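You operate a simulated robot arm through the tools that you are given. There is no shell and no other tool.

The job below is to be done with a simulated robot arm. You get a single attempt, and the scene is never put back.

## Task
Wrap the small jacket as the wrapping card says and lock the turntable again.
Fine: the roll sits on the spindle with its arm swung in.

It is judged by the outcome, as a careful person would: the job done as asked, and still so three seconds after it is handed in. It fails if anything else is knocked over, pushed out of place, dropped, spilled or broken.

## Robot
A 7-joint arm with a two-finger parallel gripper, fixed in place. Base frame: the origin is at the foot of the arm, x ahead of it, y to its left, z up; the work surface is at about z = 910. Lengths are in mm, angles in degrees, forces in N, time in s.
With the tool pointing down near the work surface it reaches from about 380 to 900 mm from the base axis. Its first joint turns from -143.0 to 143.0 degrees. Payload 3 kg.
The TCP is the grasp point between the finger pads, 30 mm short of the fingertips. In the tool frame z runs along the fingers and y along their closing line. Largest opening 94 mm; finger width 28, thickness 10; the body of the gripper, 50 by 96 mm, starts 55 mm behind the TCP.
Orientation is that of the tool frame in the base frame, as a unit quaternion [x, y, z, w]. With the fingers straight down and closing along the base's y, the tool's x points along the base's -x, its y along +y and its z along -z.

## Interface
- The arm moves only by the tool play_rows. Its argument "rows" is text: rows parted by semicolons, each of 7 numbers parted by spaces: the shift along the base's x, y, z in cm, then the turn, a rotation vector about the base's x, y, z in degrees, then the opening, from 0 (shut) to 1 (fully open). In form: tx ty tz ax ay az jaw; .... A call has 1 to 20 rows; each row shifts and turns the commanded pose from where the row before left it. Rows are played at 5 a second. More than 50 mm and 8.6 degrees between two rows, or a gripper value outside its range, and nothing of the call is played. Where a pose cannot be reached the arm comes as near as it can. A force on the tool above 90 N (or 10 N above the force at the start of the call, whichever is more), or a blocked arm, ends the call early, and 0.2 s more pass. The fingers move at their own pace (about 72 mm/s each) and stop on an object; they squeeze with about 29 N. The grip force told is the motor's: it shows also when the fingers shut on nothing. Time passes only in rows, and 0.2 s behind the last, so rows that do not move let the fingers close. The reply holds the time, the measured pose of the TCP, the force on the tool along the base axes, the opening and the grip force, in the units named above and with some noise, with the torque about the TCP (base axes, N m) and any sound that the robot's microphone picked up, and new pictures: "show" is both (left out), scene, wrist or none.
- Cameras (640 x 400 px; columns grow to the right, rows downward): "scene" is fixed at [402.6, -501.1, 1670.8]; the picture's right is [0.96, -0.30, 0.00], its down [-0.12, -0.40, -0.91] and it looks along [0.27, 0.87, -0.42] (base axes); focal length 366 px, centre (320, 200). "wrist" rides on the gripper at [76, 14, -102] in the tool frame; the picture's right is [-0.18, 0.98, 0.00], its down [-0.75, -0.14, -0.64] and it looks along [-0.63, -0.12, 0.77] (tool axes); focal length 243 px, centre (320, 200). There is no depth. A picture from a camera that has moved, and an enlarged one, comes with that camera's place and axes in the base frame and with its lens.
- inspect(camera, box): a new picture of the part [left, top, right, bottom] of that camera's present view, enlarged. It takes no simulated time.
- sign_off(): hands the job in; it is judged then, once.

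Nothing tells you positions but the pictures and the camera data. Unless the task says otherwise, let go and move clear before handing in.

The tools are called after "Call:" as name(argument=value, ...) on one line, values as JSON. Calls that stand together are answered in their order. play_rows: Moves the arm, as the interface text tells. Its arguments: {"type":"object","properties":{"rows":{"type":"string"},"show":{"type":"string","enum":["both","scene","wrist","none"]}},"required":["rows"]} The other tools are called the same way: inspect (camera, box) takes an enlarged picture of a part of a camera's view; sign_off () hands the job in.

At the start:

```text
time: 0.0
position: [343.6, 544.8, 1233.5]
ee_rot: [-0.001, 1.0, 0.0, -0.001]
ft_force: [1.3, -0.4, 0.0]
torque: [-0.03, -0.02, 0.0]
grip_width: 93.9
finger_force: 0.1
```

scene: 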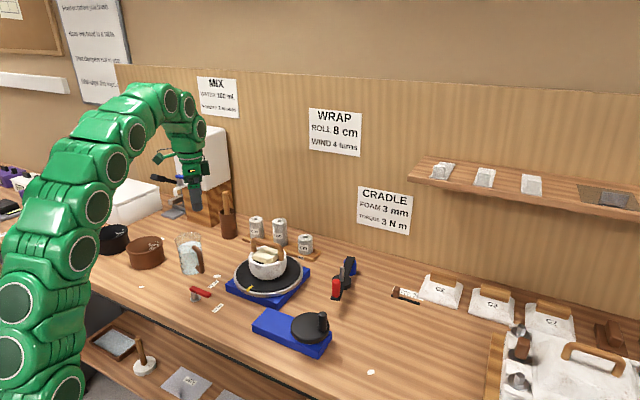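
wrist: 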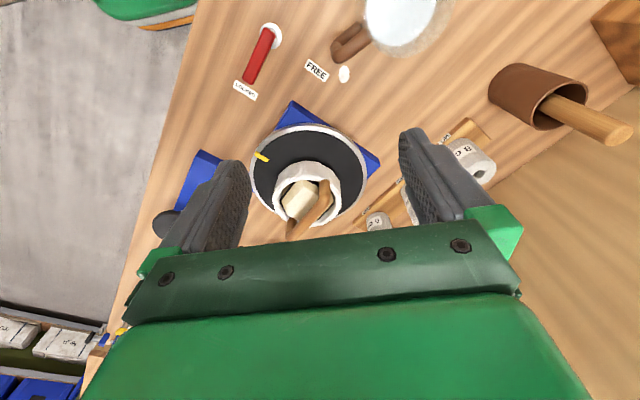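

I see a bench with a turntable holding a small jacket, three rolls behind it, a red lock lever with FREE/LOCKED labels, a blue crank base, and a card reading "ROLL 8 cm, WIND 4 turns". I'll enlarge the details before moving.

Call:
inspect(camera="scene", box=[180, 200, 380, 325])

Call:
inspect(camera="scene", box=[190, 70, 430, 240])

Call:
inspect(camera="scene", box=[230, 210, 320, 266])

Call:
inspect(camera="scene", box=[240, 240, 380, 360])

Call:
inspect(camera="wrist", box=[200, 0, 520, 240])

Call:
inspect(camera="scene", box=[0, 0, 160, 120])

```text
3.20 times, centred on (280, 262) of scene
camera zoom: at [402.6, -501.1, 1670.8], right [0.96, -0.3, 0.0], down [-0.12, -0.4, -0.91], along [0.27, 0.87, -0.42], focal length 1172 px, centre (448, 0)
```

zoom: 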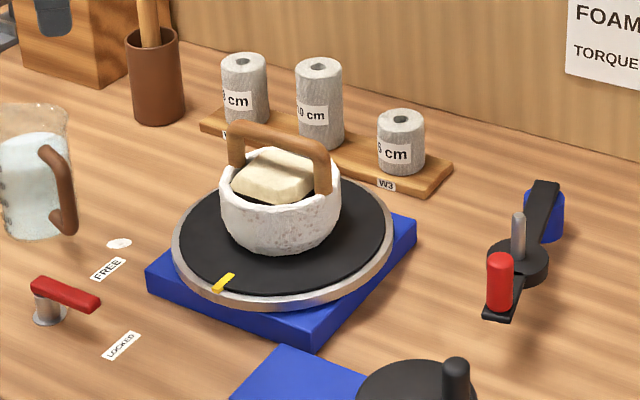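

```text
2.35 times, centred on (310, 155) of scene
camera zoom: at [402.6, -501.1, 1670.8], right [0.96, -0.3, 0.0], down [-0.12, -0.4, -0.91], along [0.27, 0.87, -0.42], focal length 862 px, centre (344, 306)
```

zoom: 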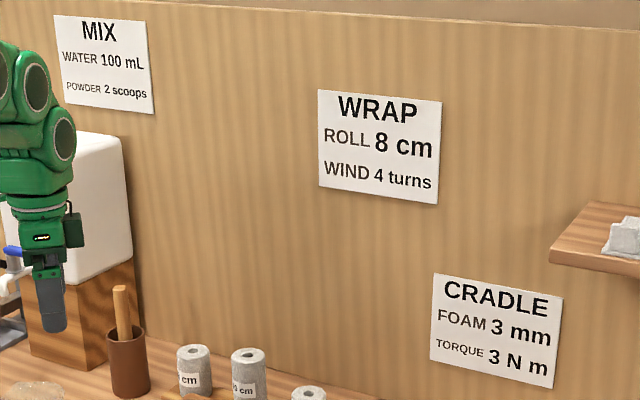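

```text
7.11 times, centred on (275, 238) of scene
camera zoom: at [402.6, -501.1, 1670.8], right [0.96, -0.3, 0.0], down [-0.12, -0.4, -0.91], along [0.27, 0.87, -0.42], focal length 2604 px, centre (640, -70)
```

zoom: 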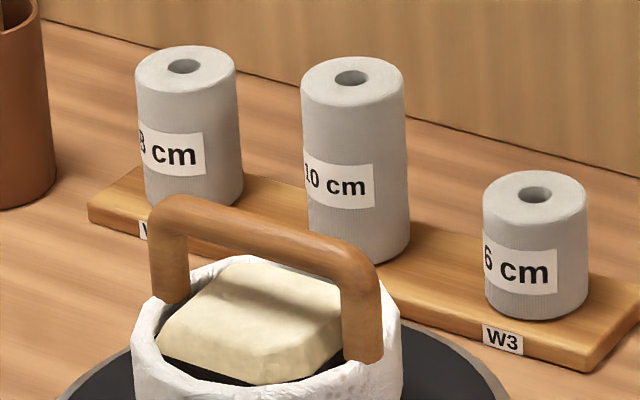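

```text
3.33 times, centred on (310, 300) of scene
camera zoom: at [402.6, -501.1, 1670.8], right [0.96, -0.3, 0.0], down [-0.12, -0.4, -0.91], along [0.27, 0.87, -0.42], focal length 1221 px, centre (353, -133)
```

zoom: 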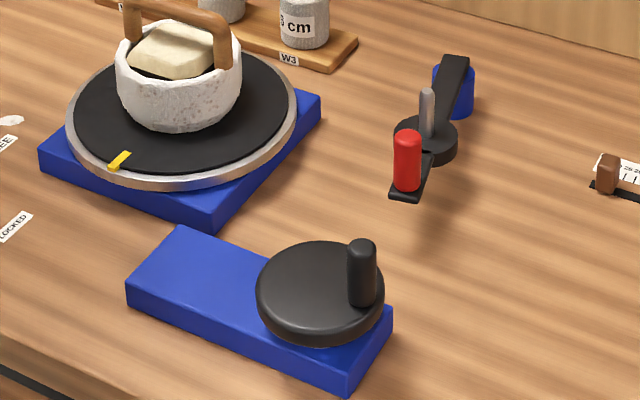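

```text
1.67 times, centred on (360, 120) of wrist
camera zoom: at [267.0, 559.2, 1334.7], right [0.18, 0.98, 0.0], down [0.75, -0.14, 0.64], along [0.63, -0.12, -0.77], focal length 404 px, centre (253, 333)
```

zoom: 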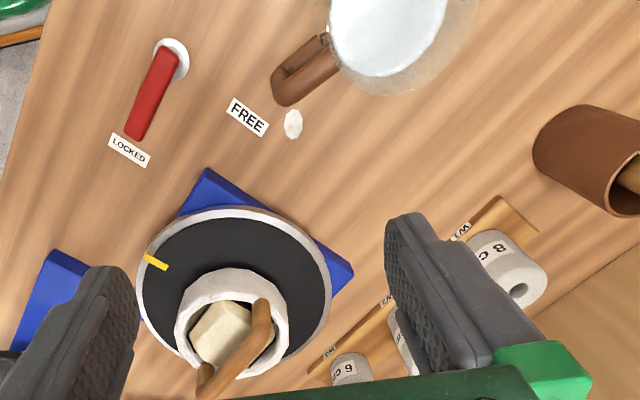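

```text
3.33 times, centred on (80, 60) of scene
camera zoom: at [402.6, -501.1, 1670.8], right [0.96, -0.3, 0.0], down [-0.12, -0.4, -0.91], along [0.27, 0.87, -0.42], focal length 1221 px, centre (1120, 667)
```

zoom: 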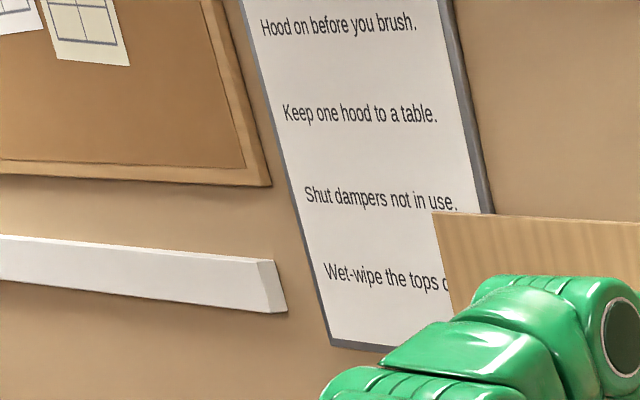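

The jacket sits on the turntable at about (537, 490), and the lever's pivot is near (297, 486) with the handle pointing at LOCKED. I'll move the hand up high towards the crank and roller arm so the wrist camera can see them better.

Call:
play_rows(rows="1.5 -4.2 0.5 0 0 0 1;1.5 -4.2 0.5 0 0 0 1;1.5 -4.2 0.5 0 0 0 1;1.5 -4.2 0.5 0 0 0 1;1.5 -4.2 0.5 0 0 0 1;1.5 -4.2 0.5 0 0 0 1;0 0 0 0 0 0 1;0 0 0 0 0 0 1")

```text
time: 1.8
position: [435.1, 291.3, 1261.9]
ee_rot: [0.0, 1.0, 0.0, 0.001]
ft_force: [0.4, -0.7, -0.3]
torque: [-0.01, -0.01, 0.02]
grip_width: 94.0
finger_force: 0.1
camera wrist: at [357.9, 305.1, 1363.8], right [0.18, 0.98, 0.0], down [0.75, -0.14, 0.64], along [0.63, -0.12, -0.77], focal length 243 px, centre (320, 200)
```

scene: 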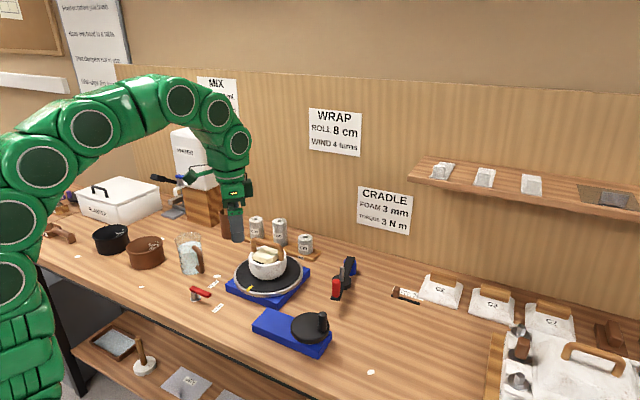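
wrist: 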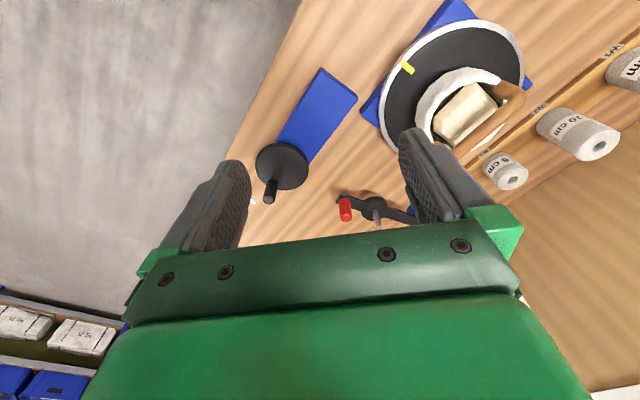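

From here the wrist camera shows the crank, roller arm and rolls. I'll enlarge these to get the shape of the spindle arm and look for any direction arrows.

Call:
inspect(camera="wrist", box=[230, 120, 430, 245])

Call:
inspect(camera="scene", box=[240, 245, 370, 365])

Call:
inspect(camera="wrist", box=[360, 0, 640, 200])

Call:
inspect(camera="scene", box=[320, 245, 370, 310])

```text
3.20 times, centred on (330, 182) of wrist
camera zoom: at [357.9, 305.1, 1363.8], right [0.18, 0.98, 0.0], down [0.75, -0.14, 0.64], along [0.63, -0.12, -0.77], focal length 776 px, centre (288, 256)
```

zoom: 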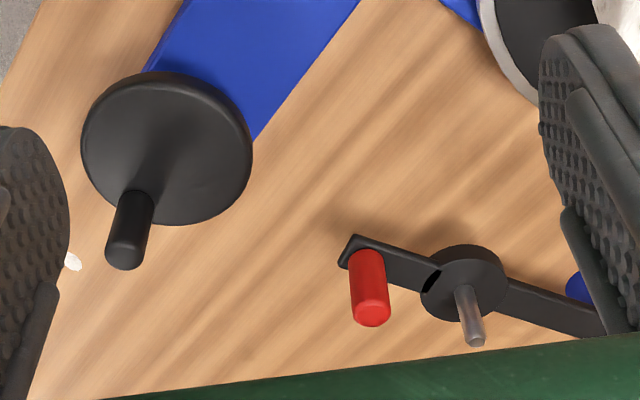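

```text
3.33 times, centred on (305, 305) of scene
camera zoom: at [402.6, -501.1, 1670.8], right [0.96, -0.3, 0.0], down [-0.12, -0.4, -0.91], along [0.27, 0.87, -0.42], focal length 1221 px, centre (370, -150)
```

zoom: 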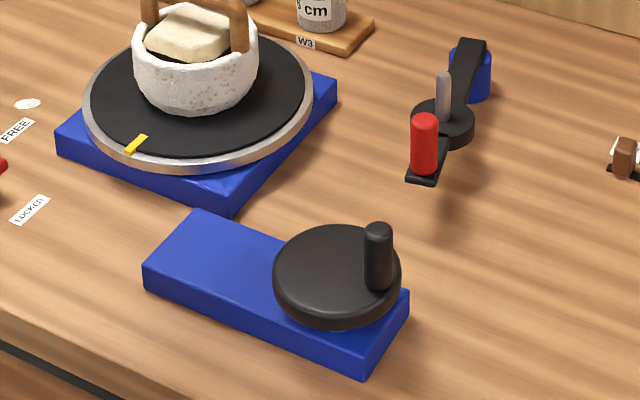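

```text
2.00 times, centred on (500, 100) of wrist
camera zoom: at [357.9, 305.1, 1363.8], right [0.18, 0.98, 0.0], down [0.75, -0.14, 0.64], along [0.63, -0.12, -0.77], focal length 485 px, centre (-40, 400)
```

zoom: 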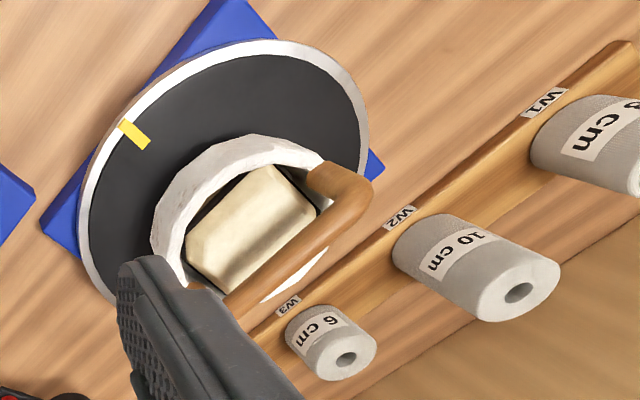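

```text
6.15 times, centred on (345, 278) of scene
camera zoom: at [402.6, -501.1, 1670.8], right [0.96, -0.3, 0.0], down [-0.12, -0.4, -0.91], along [0.27, 0.87, -0.42], focal length 2253 px, centre (166, -277)
```

zoom: 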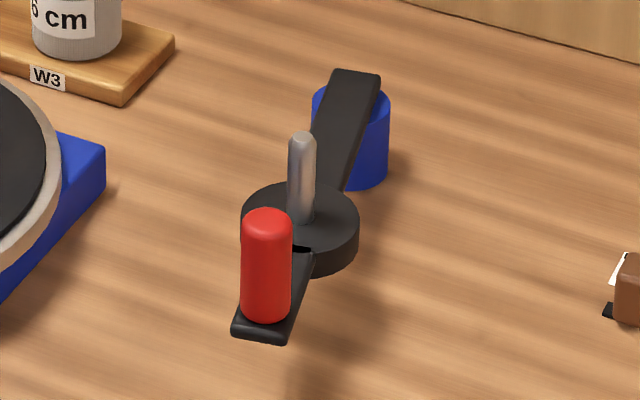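

The 8 cm roll is at W1, near (533, 773) with its top at z≈1007. The spindle is near (735, 358), its tip at z≈1020 on an arm pivoted near (808, 461). I'll swing high over to the roll, turning the hand to face outward.

Call:
play_rows(rows="0.3 4.0 0 0 0 5.5 1;0.3 4.0 0 0 0 5.5 1;0.3 4.0 0 0 0 5.5 1;0.3 4.0 0 0 0 5.5 1;0.3 4.0 0 0 0 5.5 1;0.3 4.0 0 0 0 5.5 1;0.3 4.0 0 0 0 5.5 1;0.3 4.0 0 0 0 5.5 1;0.3 4.0 0 0 0 5.5 1;0.3 4.0 0 0 0 5.5 1;0 0 0 0 0 0 1;0 0 0 0 0 0 1")

```text
time: 4.4
position: [403.3, 580.9, 1216.3]
ee_rot: [-0.462, 0.887, 0.0, 0.0]
ft_force: [0.2, 0.0, 0.5]
torque: [0.01, 0.02, 0.0]
grip_width: 93.9
finger_force: 0.1
out of reach, approached as far as the arm can: row 6, 7, 8, 9, 10
camera wrist: at [348.2, 526.2, 1317.3], right [-0.7, 0.71, 0.0], down [0.55, 0.54, 0.64], along [0.46, 0.45, -0.77], focal length 243 px, centre (320, 200)
```

scene: 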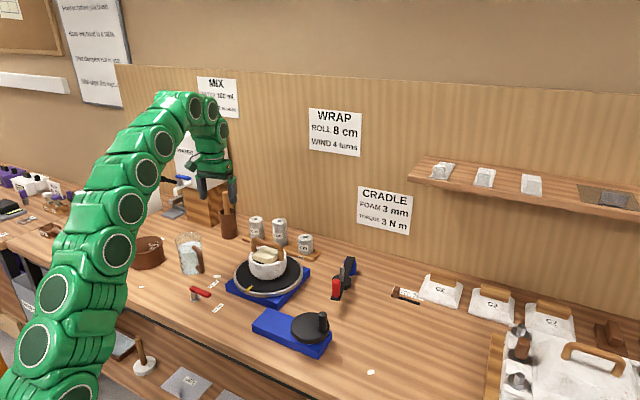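
wrist: 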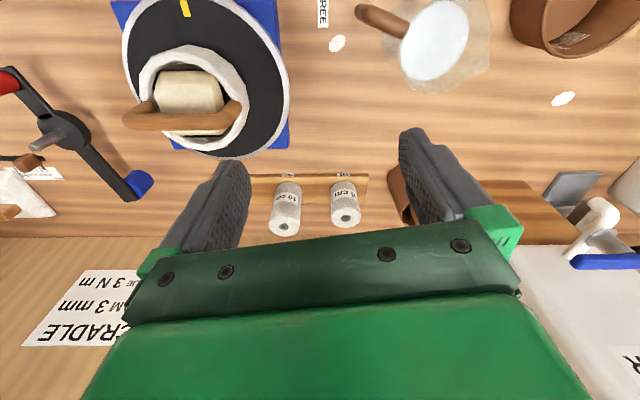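

The arm runs out of reach at this height, so I'll need to go lower to get to the roll. I'll enlarge the roll area to locate it first.

Call:
inspect(camera="wrist", box=[240, 150, 440, 250])

Call:
inspect(camera="wrist", box=[0, 0, 300, 220])

Call:
inspect(camera="scene", box=[160, 90, 320, 270])

```text
3.20 times, centred on (340, 200) of wrist
camera zoom: at [348.2, 526.2, 1317.3], right [-0.7, 0.71, 0.0], down [0.55, 0.54, 0.64], along [0.46, 0.45, -0.77], focal length 776 px, centre (256, 200)
```

zoom: 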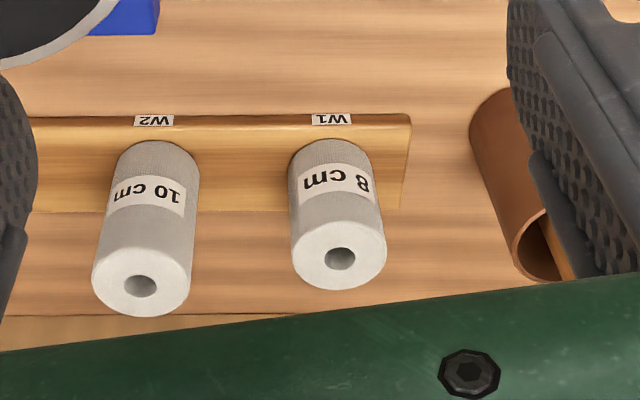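

```text
1.82 times, centred on (150, 110) of wrist
camera zoom: at [348.2, 526.2, 1317.3], right [-0.7, 0.71, 0.0], down [0.55, 0.54, 0.64], along [0.46, 0.45, -0.77], focal length 441 px, centre (629, 364)
```

zoom: 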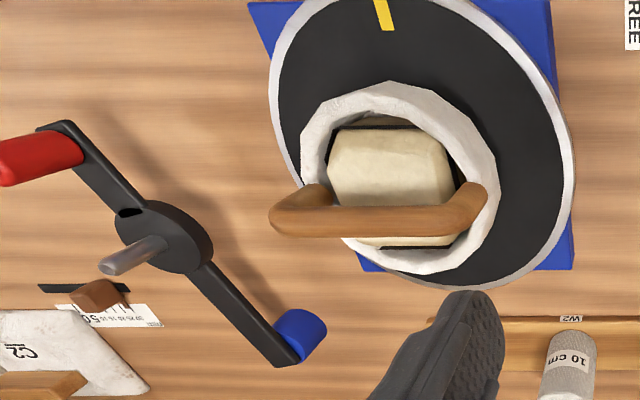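

```text
2.22 times, centred on (240, 180) of scene
camera zoom: at [402.6, -501.1, 1670.8], right [0.96, -0.3, 0.0], down [-0.12, -0.4, -0.91], along [0.27, 0.87, -0.42], focal length 814 px, centre (498, 244)
```

zoom: 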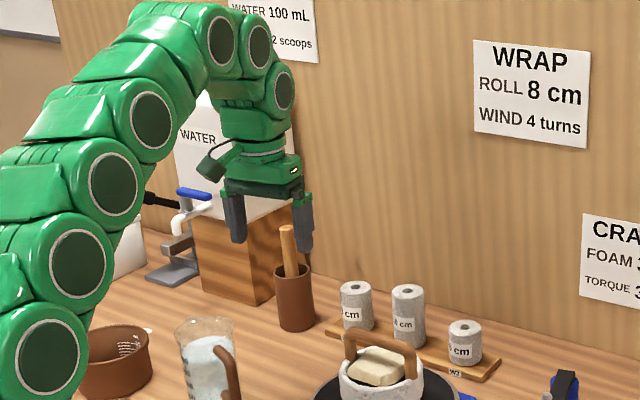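

The 8 cm roll top sits at about (530, 771, 1007), roughly 935 mm out, so I'll need to tilt the fingers outward to reach it. First I'll go down a bit to see where the commanded pose really is.

Call:
play_rows(rows="0 0 -4 0 0 0 0.9;0 0 -4 0 0 0 0.9;0 0 -4 0 0 0 0.9;0 0 0 0 0 0 0.9;0 0 0 0 0 0 0.9")

```text
time: 5.6
position: [402.5, 579.1, 1097.5]
ee_rot: [-0.462, 0.887, 0.0, 0.0]
ft_force: [-0.2, -0.1, 0.2]
torque: [0.01, 0.01, -0.02]
grip_width: 84.5
finger_force: 0.1
camera wrist: at [347.0, 525.3, 1198.5], right [-0.7, 0.71, 0.0], down [0.55, 0.54, 0.64], along [0.46, 0.45, -0.77], focal length 243 px, centre (320, 200)
```

scene: 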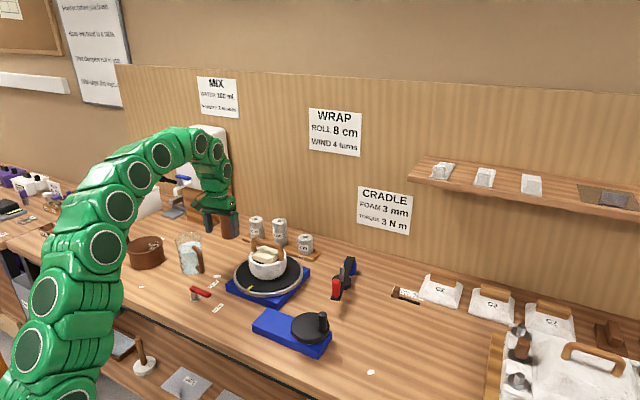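
wrist: 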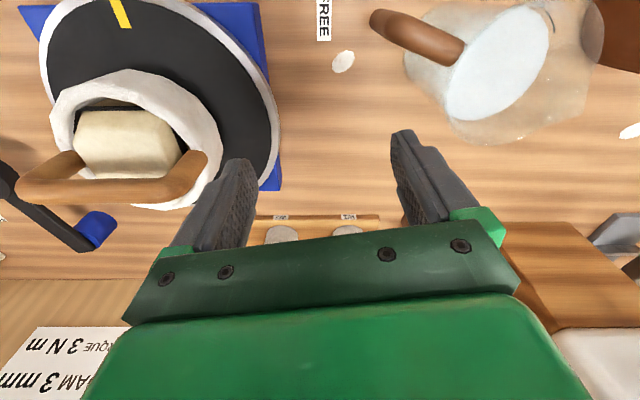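

The commanded pose resets to where the arm actually got to, which is useful. Next I'll tilt the fingers outward by about 25° while moving to a point short of and above the roll.

Call:
play_rows(rows="1.95 3.02 -0.1 5.15 -3.54 0 0.85;1.95 3.02 -0.1 5.15 -3.54 0 0.85;1.95 3.02 -0.1 5.15 -3.54 0 0.85;1.95 3.02 -0.1 5.15 -3.54 0 0.85;0 0 0 0 0 0 0.85;0 0 0 0 0 0 0.85")

```text
time: 7.0
position: [481.9, 702.3, 1093.2]
ee_rot: [-0.45, 0.866, 0.101, 0.192]
ft_force: [-0.3, 0.1, -0.1]
torque: [0.02, 0.0, 0.0]
grip_width: 79.9
finger_force: 0.1
camera wrist: at [405.6, 617.9, 1152.1], right [-0.71, 0.7, 0.08], down [0.35, 0.25, 0.9], along [0.61, 0.67, -0.43], focal length 243 px, centre (320, 200)
```

scene: 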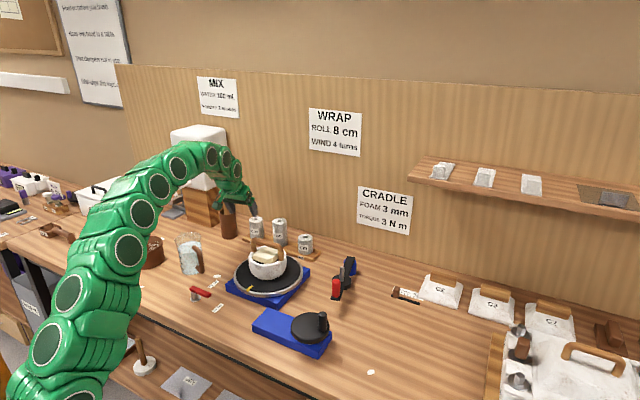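
wrist: 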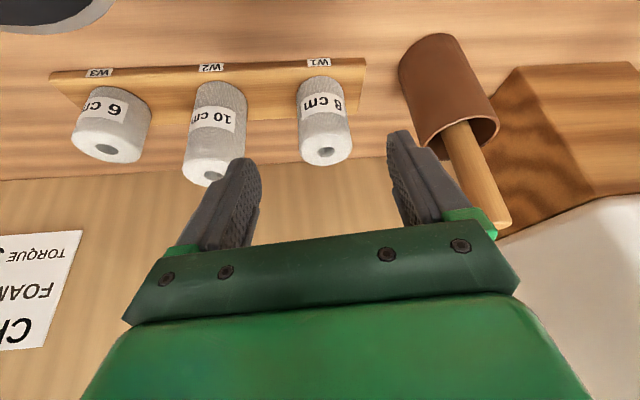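

The view shows the 8 cm roll right between the fingers' line, and the brush stays clear of the gripper. I'll advance along the tool axis part-way and check.

Call:
play_rows(rows="1.22 1.67 -1.0 0 0 0 0.85;1.22 1.67 -1.0 0 0 0 0.85;0.484 0.696 -1.81 0 0 0 0.85;0.484 0.696 -1.81 0 0 0 0.85;0 0 0 0 0 0 0.85;0 0 0 0 0 0 0.85")

```text
time: 8.4
position: [516.0, 749.8, 1032.6]
ee_rot: [-0.45, 0.866, 0.102, 0.192]
ft_force: [0.1, -0.3, 0.3]
torque: [-0.01, -0.01, -0.03]
grip_width: 79.9
finger_force: 0.0
camera wrist: at [439.9, 665.5, 1093.6], right [-0.71, 0.7, 0.08], down [0.35, 0.25, 0.9], along [0.61, 0.67, -0.43], focal length 243 px, centre (320, 200)
```

scene: 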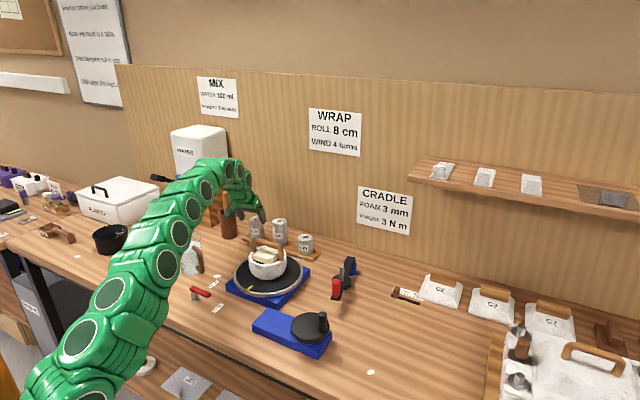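
wrist: 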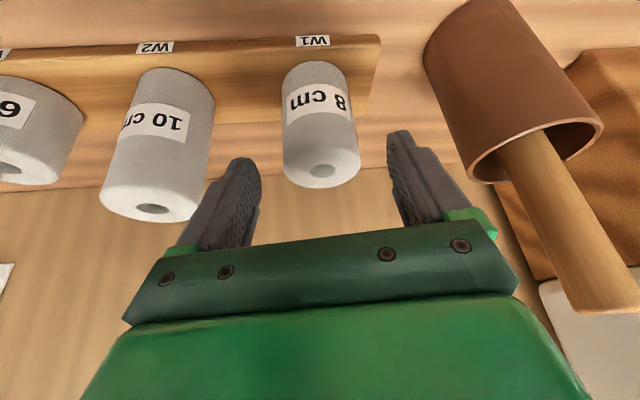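

The fingers are centred on the roll and clear on both sides. I'll slide the rest of the way down and look before closing.

Call:
play_rows(rows="0.48 0.69 -1.65 0 0 0 0.85;0.48 0.69 -1.65 0 0 0 0.85;0.48 0.69 -1.65 0 0 0 0.85;0 0 0 0 0 0 0.85;0 0 0 0 0 0 0.85")

```text
time: 9.6
position: [531.9, 768.3, 985.9]
ee_rot: [-0.45, 0.866, 0.101, 0.191]
ft_force: [1.2, 0.6, 0.2]
torque: [0.0, 0.01, -0.01]
grip_width: 80.1
finger_force: 0.0
camera wrist: at [455.3, 684.3, 1045.6], right [-0.71, 0.7, 0.08], down [0.35, 0.25, 0.9], along [0.61, 0.67, -0.43], focal length 243 px, centre (320, 200)
```

scene: 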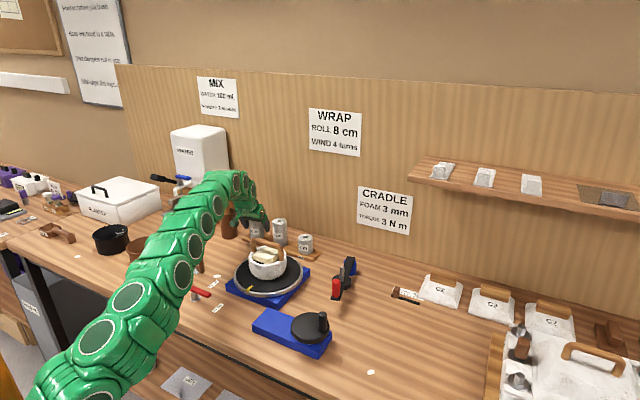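
wrist: 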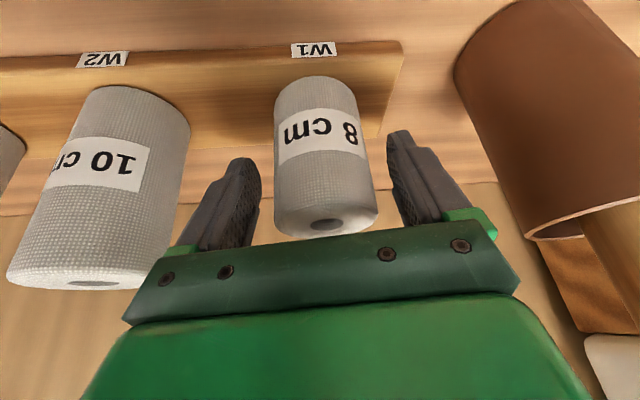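

The roll stands midway between the pads. I'll close on it.

Call:
play_rows(rows="0 0 0 0 0 0 0.5;0 0 0 0 0 0 0.4;0 0 0 0 0 0 0.3;0 0 0 0 0 0 0.3", show="wrist")

```text
time: 10.6
position: [530.4, 769.0, 986.3]
ee_rot: [-0.451, 0.866, 0.102, 0.191]
ft_force: [-8.0, 11.4, -0.4]
torque: [0.24, 0.34, 0.54]
grip_width: 55.6
finger_force: 29.1
camera wrist: at [454.4, 684.9, 1045.6], right [-0.71, 0.7, 0.08], down [0.35, 0.25, 0.9], along [0.61, 0.67, -0.43], focal length 243 px, centre (320, 200)
```

wrist: 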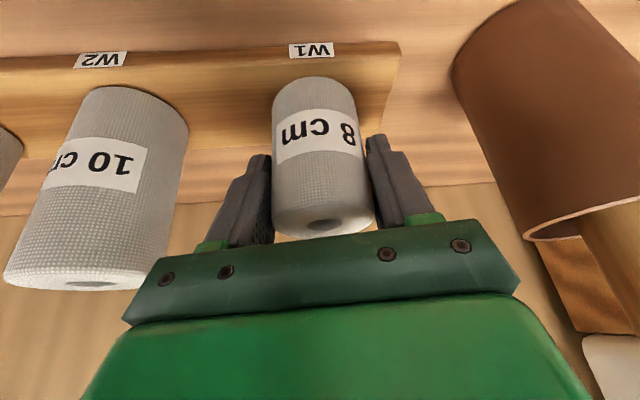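

The roll is gripped (55.6 mm wide), with some side force that suggests a peg or seat under it. I'll lift it straight up slowly.

Call:
play_rows(rows="0 0 1 0 0 0 0.3;0 0 1 0 0 0 0.3;0 0 1.5 0 0 0 0.3;0 0 1.5 0 0 0 0.3;0 0 0 0 0 0 0.3")

```text
time: 11.8
position: [530.7, 768.2, 1035.0]
ee_rot: [-0.45, 0.866, 0.102, 0.192]
ft_force: [0.6, 0.1, -1.5]
torque: [0.03, -0.01, 0.05]
grip_width: 55.0
finger_force: 28.9
camera wrist: at [455.1, 684.6, 1095.3], right [-0.71, 0.7, 0.08], down [0.35, 0.26, 0.9], along [0.61, 0.67, -0.43], focal length 243 px, centre (320, 200)
```

scene: 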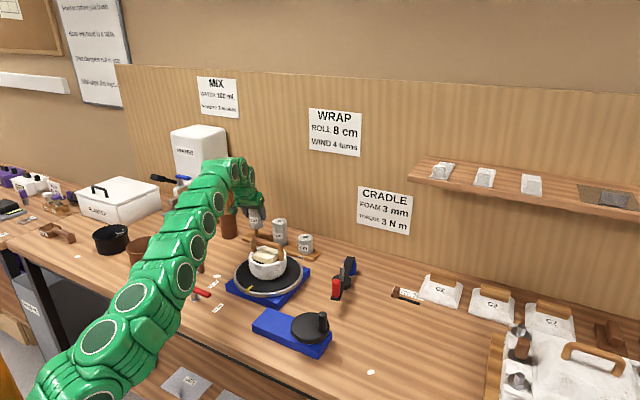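
wrist: 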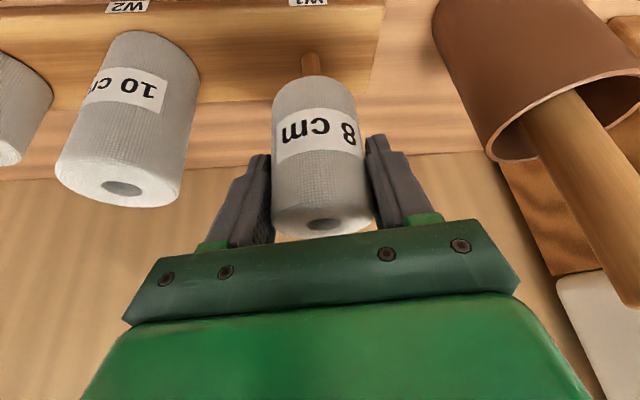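

The roll is coming off a wooden peg. I'll lift further until it clears.

Call:
play_rows(rows="0 0 1.5 0 0 0 0.3;0 0 1.5 0 0 0 0.3;0 0 1 0 0 0 0.3;0 0 0 0 0 0 0.3")

Call:
inspect(camera="wrist", box=[220, 0, 460, 150])

Call:
inspect(camera="scene", box=[200, 150, 340, 280])

```text
time: 12.8
position: [530.4, 771.1, 1075.5]
ee_rot: [-0.45, 0.866, 0.101, 0.191]
ft_force: [-0.9, 0.4, -1.6]
torque: [0.0, -0.01, -0.01]
grip_width: 55.2
finger_force: 28.9
camera wrist: at [454.8, 685.1, 1135.3], right [-0.71, 0.7, 0.08], down [0.35, 0.26, 0.9], along [0.61, 0.67, -0.43], focal length 243 px, centre (320, 200)
```

scene: 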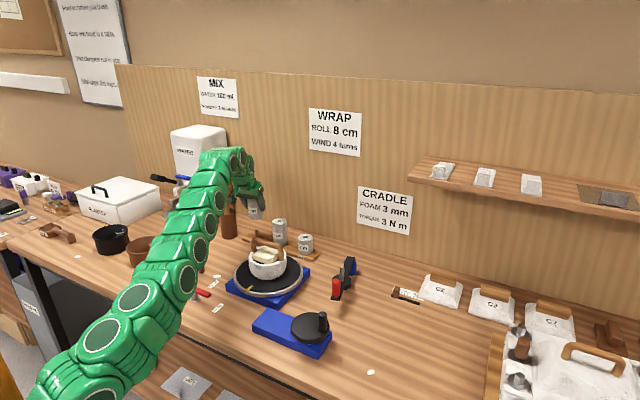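
wrist: 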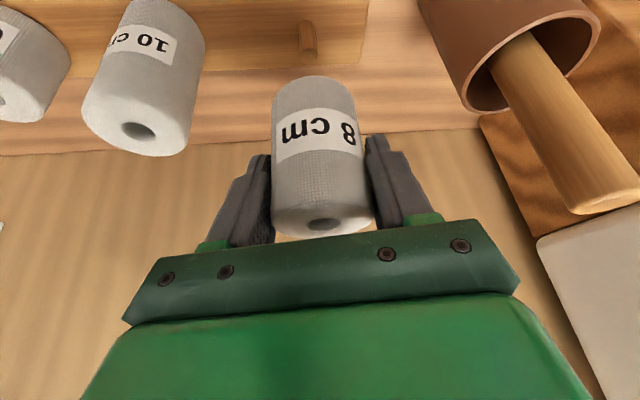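

```text
2.67 times, centred on (340, 75) of wrist
camera zoom: at [454.8, 685.1, 1135.3], right [-0.71, 0.7, 0.08], down [0.35, 0.26, 0.9], along [0.61, 0.67, -0.43], focal length 647 px, centre (267, 533)
```

zoom: 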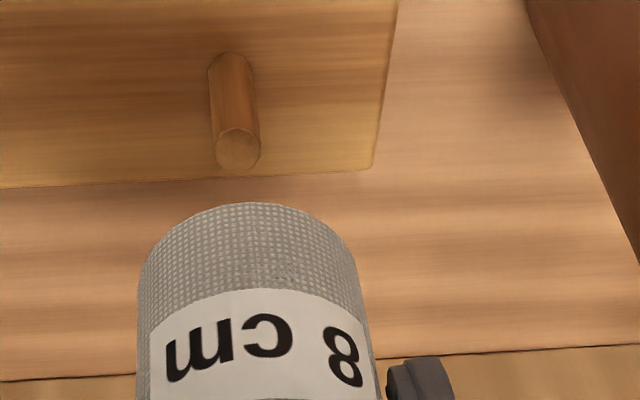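

```text
3.08 times, centred on (270, 215) of scene
camera zoom: at [402.6, -501.1, 1670.8], right [0.96, -0.3, 0.0], down [-0.12, -0.4, -0.91], along [0.27, 0.87, -0.42], focal length 1127 px, centre (474, 154)
```

zoom: 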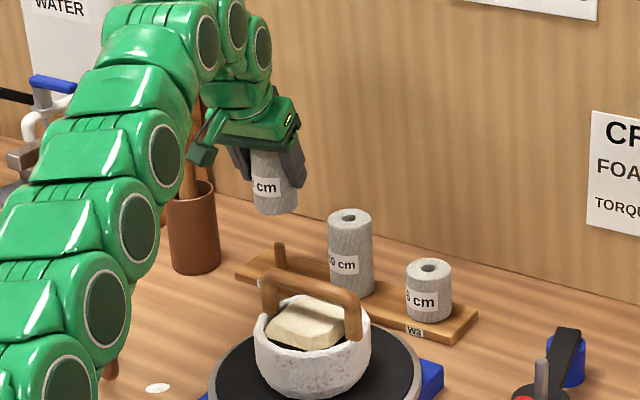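

The roll is off the peg and held firmly. I'll raise it clear of the other rolls and the jacket handle, then swing round on an arc towards the spindle, keeping the same tilt.

Call:
play_rows(rows="0 0 2.2 0 0 0 0.3;-2 -2.9 1.2 0 0 0 0.3;-2 -2.9 1.2 0 0 0 0.3;3.31 -3.0 0 0 0 -2.95 0.3;3.13 -3.15 0 0 0 -2.95 0.3;2.95 -3.29 0 0 0 -2.95 0.3;2.76 -3.42 0 0 0 -2.95 0.3;2.56 -3.53 0 0 0 -2.95 0.3;2.36 -3.65 0 0 0 -2.95 0.3;2.15 -3.75 0 0 0 -2.95 0.3;1.95 -3.82 0 0 0 -2.95 0.3;1.73 -3.91 0 0 0 -2.95 0.3;0 0 0 0 0 0 0.3;0 0 0 0 0 0 0.3")

```text
time: 15.8
position: [718.9, 398.1, 1120.2]
ee_rot: [-0.24, 0.946, 0.055, 0.209]
ft_force: [1.0, 0.2, -0.6]
torque: [-0.02, 0.02, -0.02]
grip_width: 53.7
finger_force: 28.7
camera wrist: at [613.6, 356.5, 1180.2], right [-0.32, 0.94, 0.08], down [0.43, 0.07, 0.9], along [0.84, 0.32, -0.43], focal length 243 px, centre (320, 200)
```

scene: 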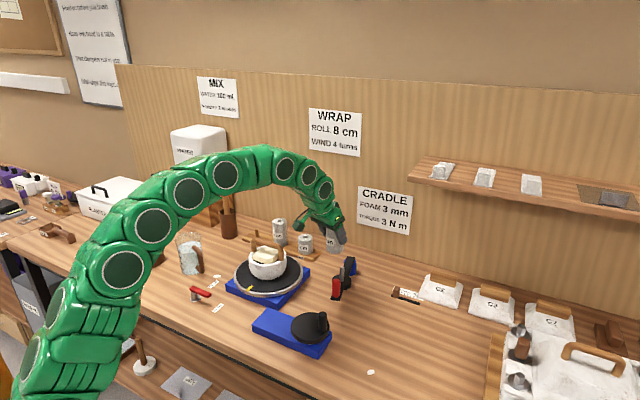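
wrist: 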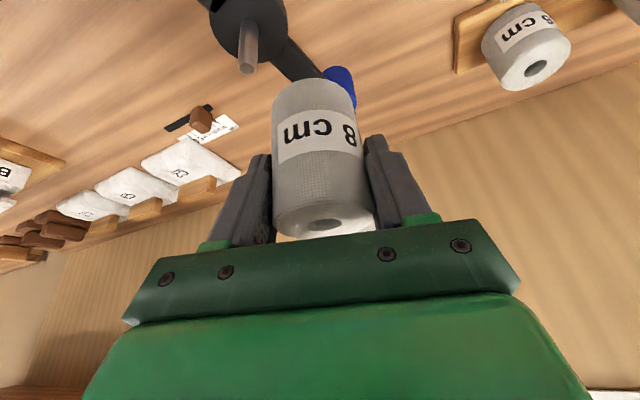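

The roll is still upright in the grip and the spindle is visible below and to the left in the wrist view. I'll enlarge it to line up exactly.

Call:
inspect(camera="wrist", box=[190, 0, 390, 125])

Call:
inspect(camera="scene", box=[290, 190, 390, 310])

```text
3.20 times, centred on (290, 62) of wrist
camera zoom: at [613.6, 356.5, 1180.2], right [-0.32, 0.94, 0.08], down [0.43, 0.07, 0.9], along [0.84, 0.32, -0.43], focal length 776 px, centre (416, 640)
```

zoom: 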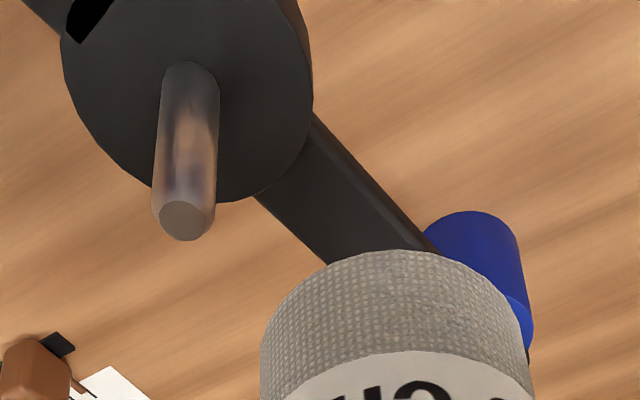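

```text
3.33 times, centred on (340, 250) of scene
camera zoom: at [402.6, -501.1, 1670.8], right [0.96, -0.3, 0.0], down [-0.12, -0.4, -0.91], along [0.27, 0.87, -0.42], focal length 1221 px, centre (253, 33)
```

zoom: 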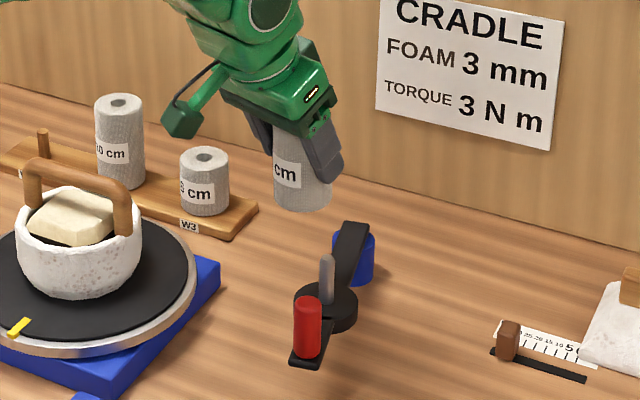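

By triangulation the spindle axis is at about (733, 357), tip z≈1020. I'll move the roll over it, staying above the tip, and compare the two in both cameras.

Call:
play_rows(rows="0.55 -2.1 0 0 0 -1.5 0.3;0.55 -2.1 0 0 0 -1.45 0.3;0 0 0 0 0 0 0.3;0 0 0 0 0 0 0.3")

Call:
inspect(camera="scene", box=[310, 210, 380, 300])

Call:
inspect(camera="wrist", box=[250, 0, 400, 110])

```text
time: 16.8
position: [731.3, 354.5, 1120.4]
ee_rot: [-0.214, 0.953, 0.049, 0.211]
ft_force: [0.5, 0.1, -1.4]
torque: [-0.03, -0.02, 0.03]
grip_width: 53.7
finger_force: 28.8
camera wrist: at [623.5, 318.6, 1180.7], right [-0.27, 0.96, 0.08], down [0.43, 0.05, 0.9], along [0.86, 0.28, -0.43], focal length 243 px, centre (320, 200)
```

scene: 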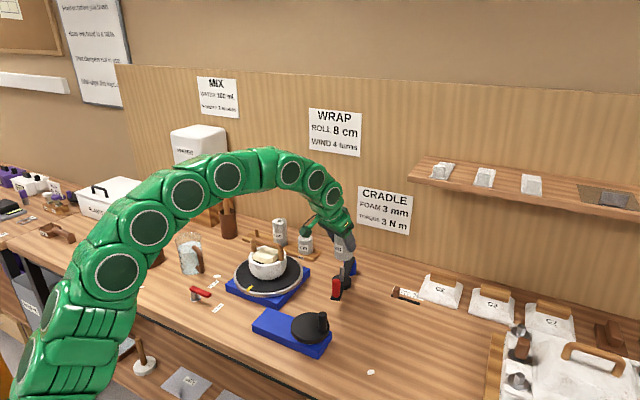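
wrist: 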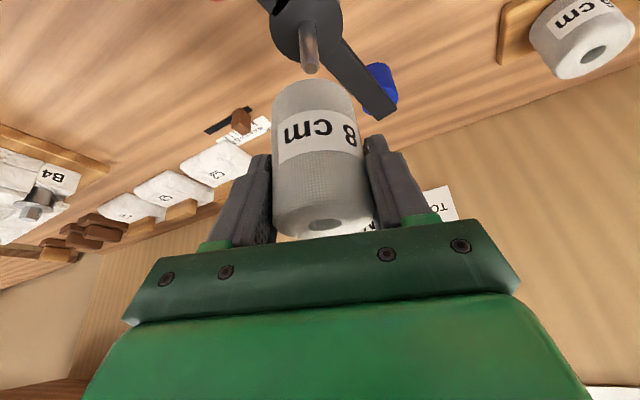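

```text
4.44 times, centred on (345, 255) of scene
camera zoom: at [402.6, -501.1, 1670.8], right [0.96, -0.3, 0.0], down [-0.12, -0.4, -0.91], along [0.27, 0.87, -0.42], focal length 1627 px, centre (209, -44)
```

zoom: 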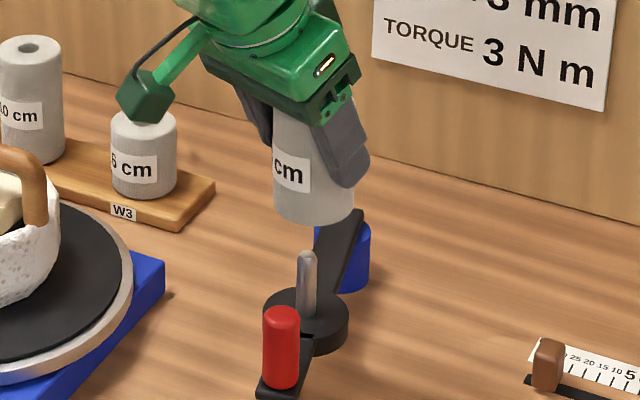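

```text
3.64 times, centred on (325, 55) of wrist
camera zoom: at [623.5, 318.6, 1180.7], right [-0.27, 0.96, 0.08], down [0.43, 0.05, 0.9], along [0.86, 0.28, -0.43], focal length 882 px, centre (302, 727)
```

zoom: 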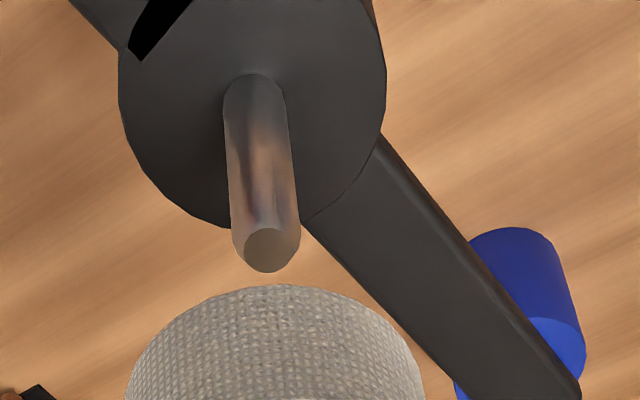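

In the scene view the roll sits about 3 mm right of the spindle axis. I'll shift it inward by 4 mm, lower it to just above the tip and re-check.

Call:
play_rows(rows="-0.36 -0.17 -1.2 0 0 0 0.3;0 0 -1.2 0 0 0 0.3;0 0 0 0 0 0 0.3", show="wrist")

Call:
inspect(camera="scene", box=[315, 220, 365, 290])

Call:
inspect(camera="wrist", box=[250, 0, 400, 110])

```text
time: 17.6
position: [727.0, 352.9, 1097.6]
ee_rot: [-0.215, 0.952, 0.049, 0.211]
ft_force: [-0.6, 0.3, -0.7]
torque: [-0.01, 0.01, 0.02]
grip_width: 53.1
finger_force: 29.3
camera wrist: at [620.4, 316.9, 1157.8], right [-0.27, 0.96, 0.08], down [0.43, 0.05, 0.9], along [0.86, 0.28, -0.43], focal length 243 px, centre (320, 200)
```

wrist: 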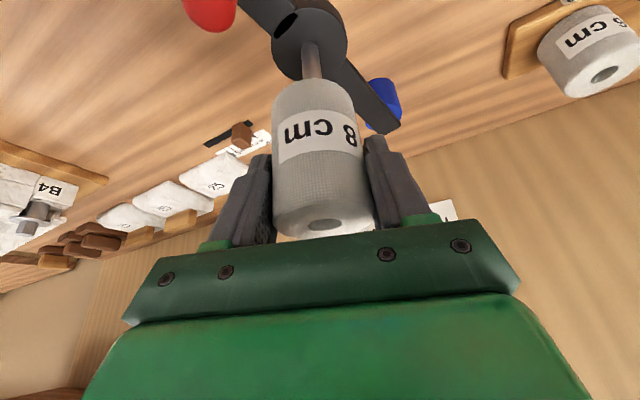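

```text
5.71 times, centred on (340, 255) of scene
camera zoom: at [402.6, -501.1, 1670.8], right [0.96, -0.3, 0.0], down [-0.12, -0.4, -0.91], along [0.27, 0.87, -0.42], focal length 2092 px, centre (206, -114)
```

zoom: 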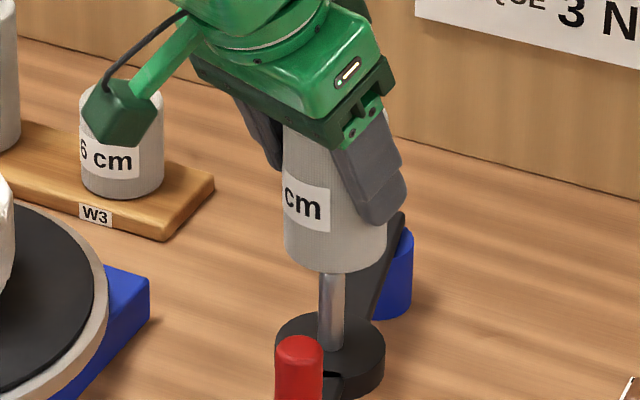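

```text
3.64 times, centred on (325, 55) of wrist
camera zoom: at [620.4, 316.9, 1157.8], right [-0.27, 0.96, 0.08], down [0.43, 0.05, 0.9], along [0.86, 0.28, -0.43], focal length 882 px, centre (302, 727)
```

zoom: 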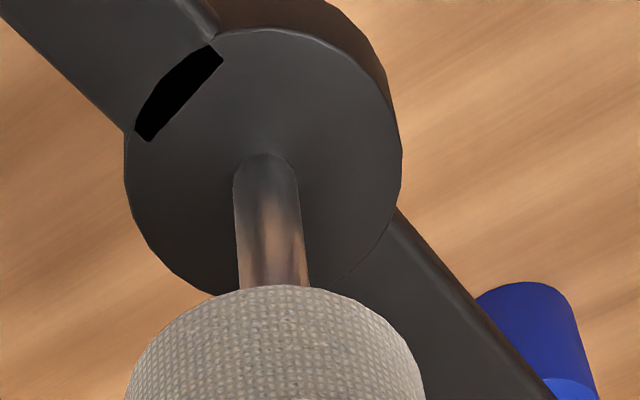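

The roll is nearly coaxial in the scene view. I'll take one more enlarged wrist view to check the sideways alignment before lowering.

Call:
inspect(camera="wrist", box=[240, 20, 400, 240])

```text
1.82 times, centred on (320, 130) of wrist
camera zoom: at [620.4, 316.9, 1157.8], right [-0.27, 0.96, 0.08], down [0.43, 0.05, 0.9], along [0.86, 0.28, -0.43], focal length 441 px, centre (320, 327)
```

zoom: 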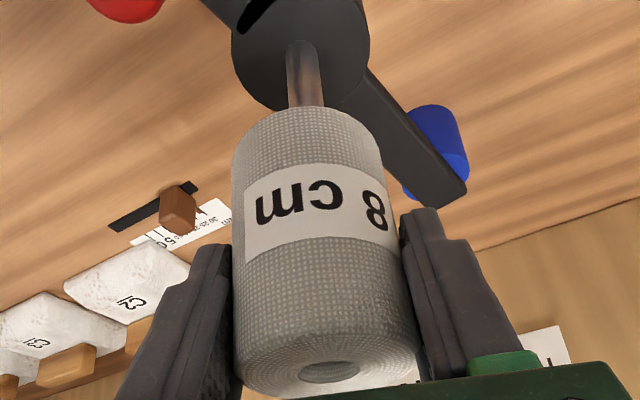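

Sideways it is off by about 1 mm, so I'll correct that and lower the roll gently onto the tip while watching the force.

Call:
play_rows(rows="-0.05 0.11 -0.8 0 0 0 0.3;0 0 -0.6 0 0 0 0.3;0 0 -0.6 0 0 0 0.3;0 0 -0.5 0 0 0 0.3;0 0 0 0 0 0 0.3", show="wrist")

Call:
inspect(camera="scene", box=[315, 220, 365, 290])

```text
time: 18.8
position: [726.9, 353.4, 1072.2]
ee_rot: [-0.215, 0.952, 0.049, 0.211]
ft_force: [1.4, 5.5, 1.4]
torque: [0.28, -0.08, 0.05]
grip_width: 53.2
finger_force: 29.3
camera wrist: at [619.0, 317.2, 1131.7], right [-0.27, 0.96, 0.08], down [0.43, 0.05, 0.9], along [0.86, 0.28, -0.43], focal length 243 px, centre (320, 200)
```

wrist: 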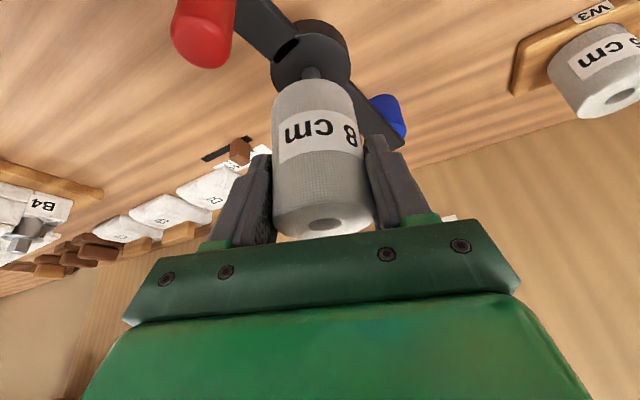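

```text
5.71 times, centred on (340, 255) of scene
camera zoom: at [402.6, -501.1, 1670.8], right [0.96, -0.3, 0.0], down [-0.12, -0.4, -0.91], along [0.27, 0.87, -0.42], focal length 2092 px, centre (206, -114)
```

zoom: 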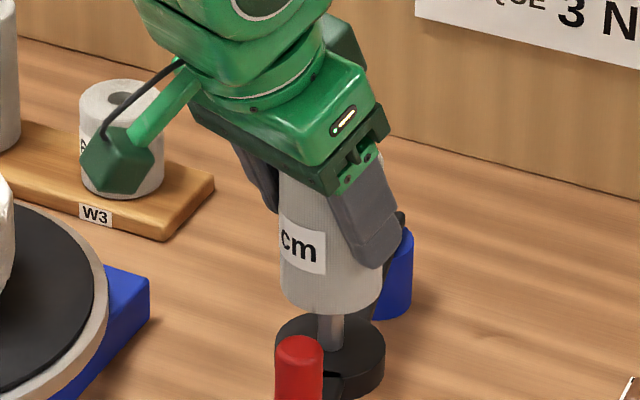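

The spindle has entered the hole: the side force is small and there's no vertical push. I'll ease over slightly and keep lowering.

Call:
play_rows(rows="0.02 0.1 -0.6 0 0 0 0.3;0 0 -0.6 0 0 0 0.3;0 0 -0.6 0 0 0 0.3;0 0 0 0 0 0 0.3", show="wrist")

Call:
inspect(camera="scene", box=[315, 220, 365, 290])

```text
time: 19.8
position: [727.2, 354.8, 1053.3]
ee_rot: [-0.215, 0.952, 0.049, 0.211]
ft_force: [0.0, 0.0, -1.1]
torque: [-0.01, 0.0, -0.03]
grip_width: 53.2
finger_force: 28.7
camera wrist: at [619.4, 318.6, 1113.6], right [-0.27, 0.96, 0.08], down [0.43, 0.05, 0.9], along [0.86, 0.28, -0.43], focal length 243 px, centre (320, 200)
```

wrist: 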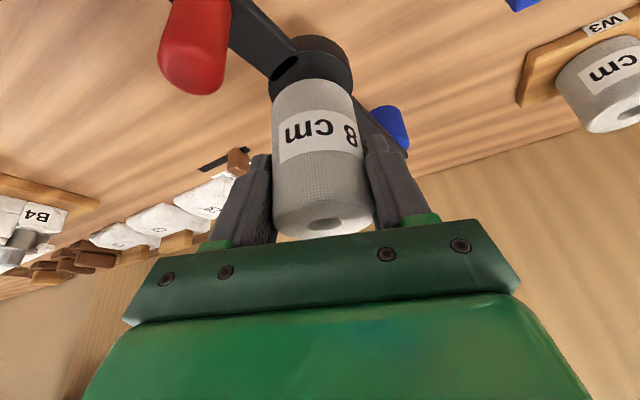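

```text
5.71 times, centred on (340, 255) of scene
camera zoom: at [402.6, -501.1, 1670.8], right [0.96, -0.3, 0.0], down [-0.12, -0.4, -0.91], along [0.27, 0.87, -0.42], focal length 2092 px, centre (206, -114)
```

zoom: 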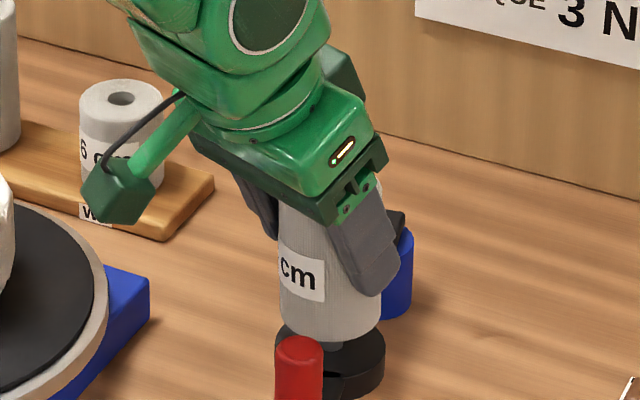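

Forces are near zero, so the roll is sliding freely. I'll lower the last ~22 mm until it seats on the disc.

Call:
play_rows(rows="0 0 -0.6 0 0 0 0.3;0 0 -0.6 0 0 0 0.3;0 0 -0.5 0 0 0 0.3;0 0 0 0 0 0 0.3", show="none")

Call:
inspect(camera="scene", box=[315, 220, 365, 290])

```text
time: 20.8
position: [726.3, 354.5, 1037.8]
ee_rot: [-0.216, 0.952, 0.049, 0.21]
ft_force: [-4.5, -1.5, 0.9]
torque: [-0.08, 0.09, 0.41]
grip_width: 53.4
finger_force: 29.2
```

```text
5.71 times, centred on (340, 255) of scene
camera zoom: at [402.6, -501.1, 1670.8], right [0.96, -0.3, 0.0], down [-0.12, -0.4, -0.91], along [0.27, 0.87, -0.42], focal length 2092 px, centre (206, -114)
```

zoom: 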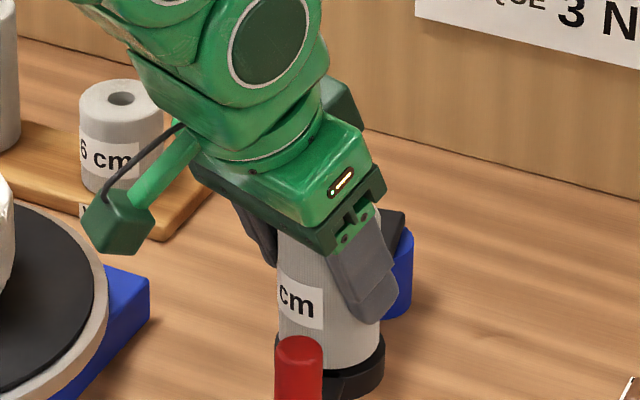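

The roll is almost down on the disc. I'll ease it a little inward and lower in small steps until I feel contact.

Call:
play_rows(rows="-0.08 -0.02 -0.3 0 0 0 0.3;0 0 -0.3 0 0 0 0.3;0 0 0 0 0 0 0.3", show="none")

Call:
inspect(camera="scene", box=[315, 220, 365, 290])

Call:
inspect(camera="wrist", box=[200, 0, 440, 240])

```text
time: 21.6
position: [726.8, 353.0, 1032.8]
ee_rot: [-0.216, 0.952, 0.05, 0.212]
ft_force: [3.4, 0.3, 25.5]
torque: [0.34, 0.18, 0.11]
grip_width: 53.0
finger_force: 29.0
```

```text
5.71 times, centred on (340, 255) of scene
camera zoom: at [402.6, -501.1, 1670.8], right [0.96, -0.3, 0.0], down [-0.12, -0.4, -0.91], along [0.27, 0.87, -0.42], focal length 2092 px, centre (206, -114)
```

zoom: 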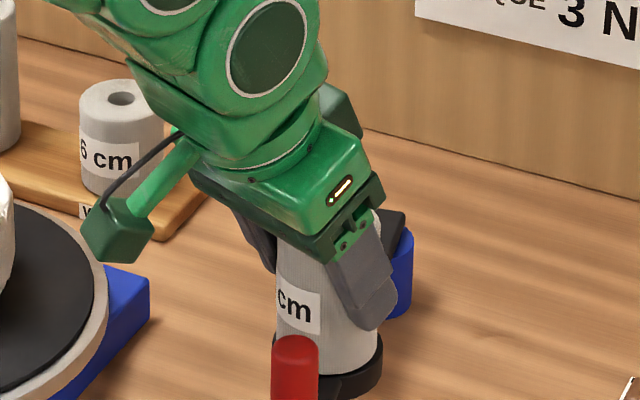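

```text
1.67 times, centred on (320, 120) of wrist
camera zoom: at [618.3, 317.5, 1092.4], right [-0.27, 0.96, 0.08], down [0.43, 0.05, 0.9], along [0.86, 0.28, -0.43], focal length 404 px, centre (320, 333)
```

zoom: 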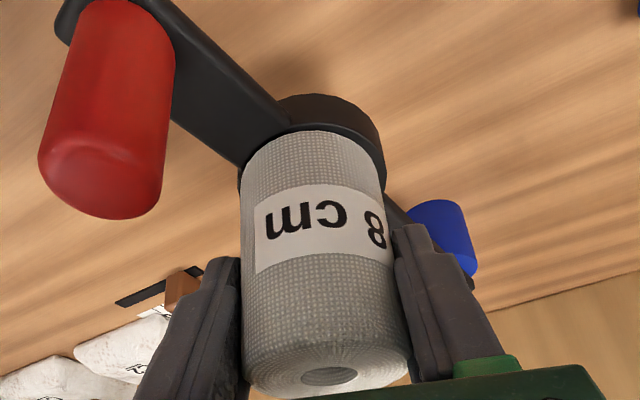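

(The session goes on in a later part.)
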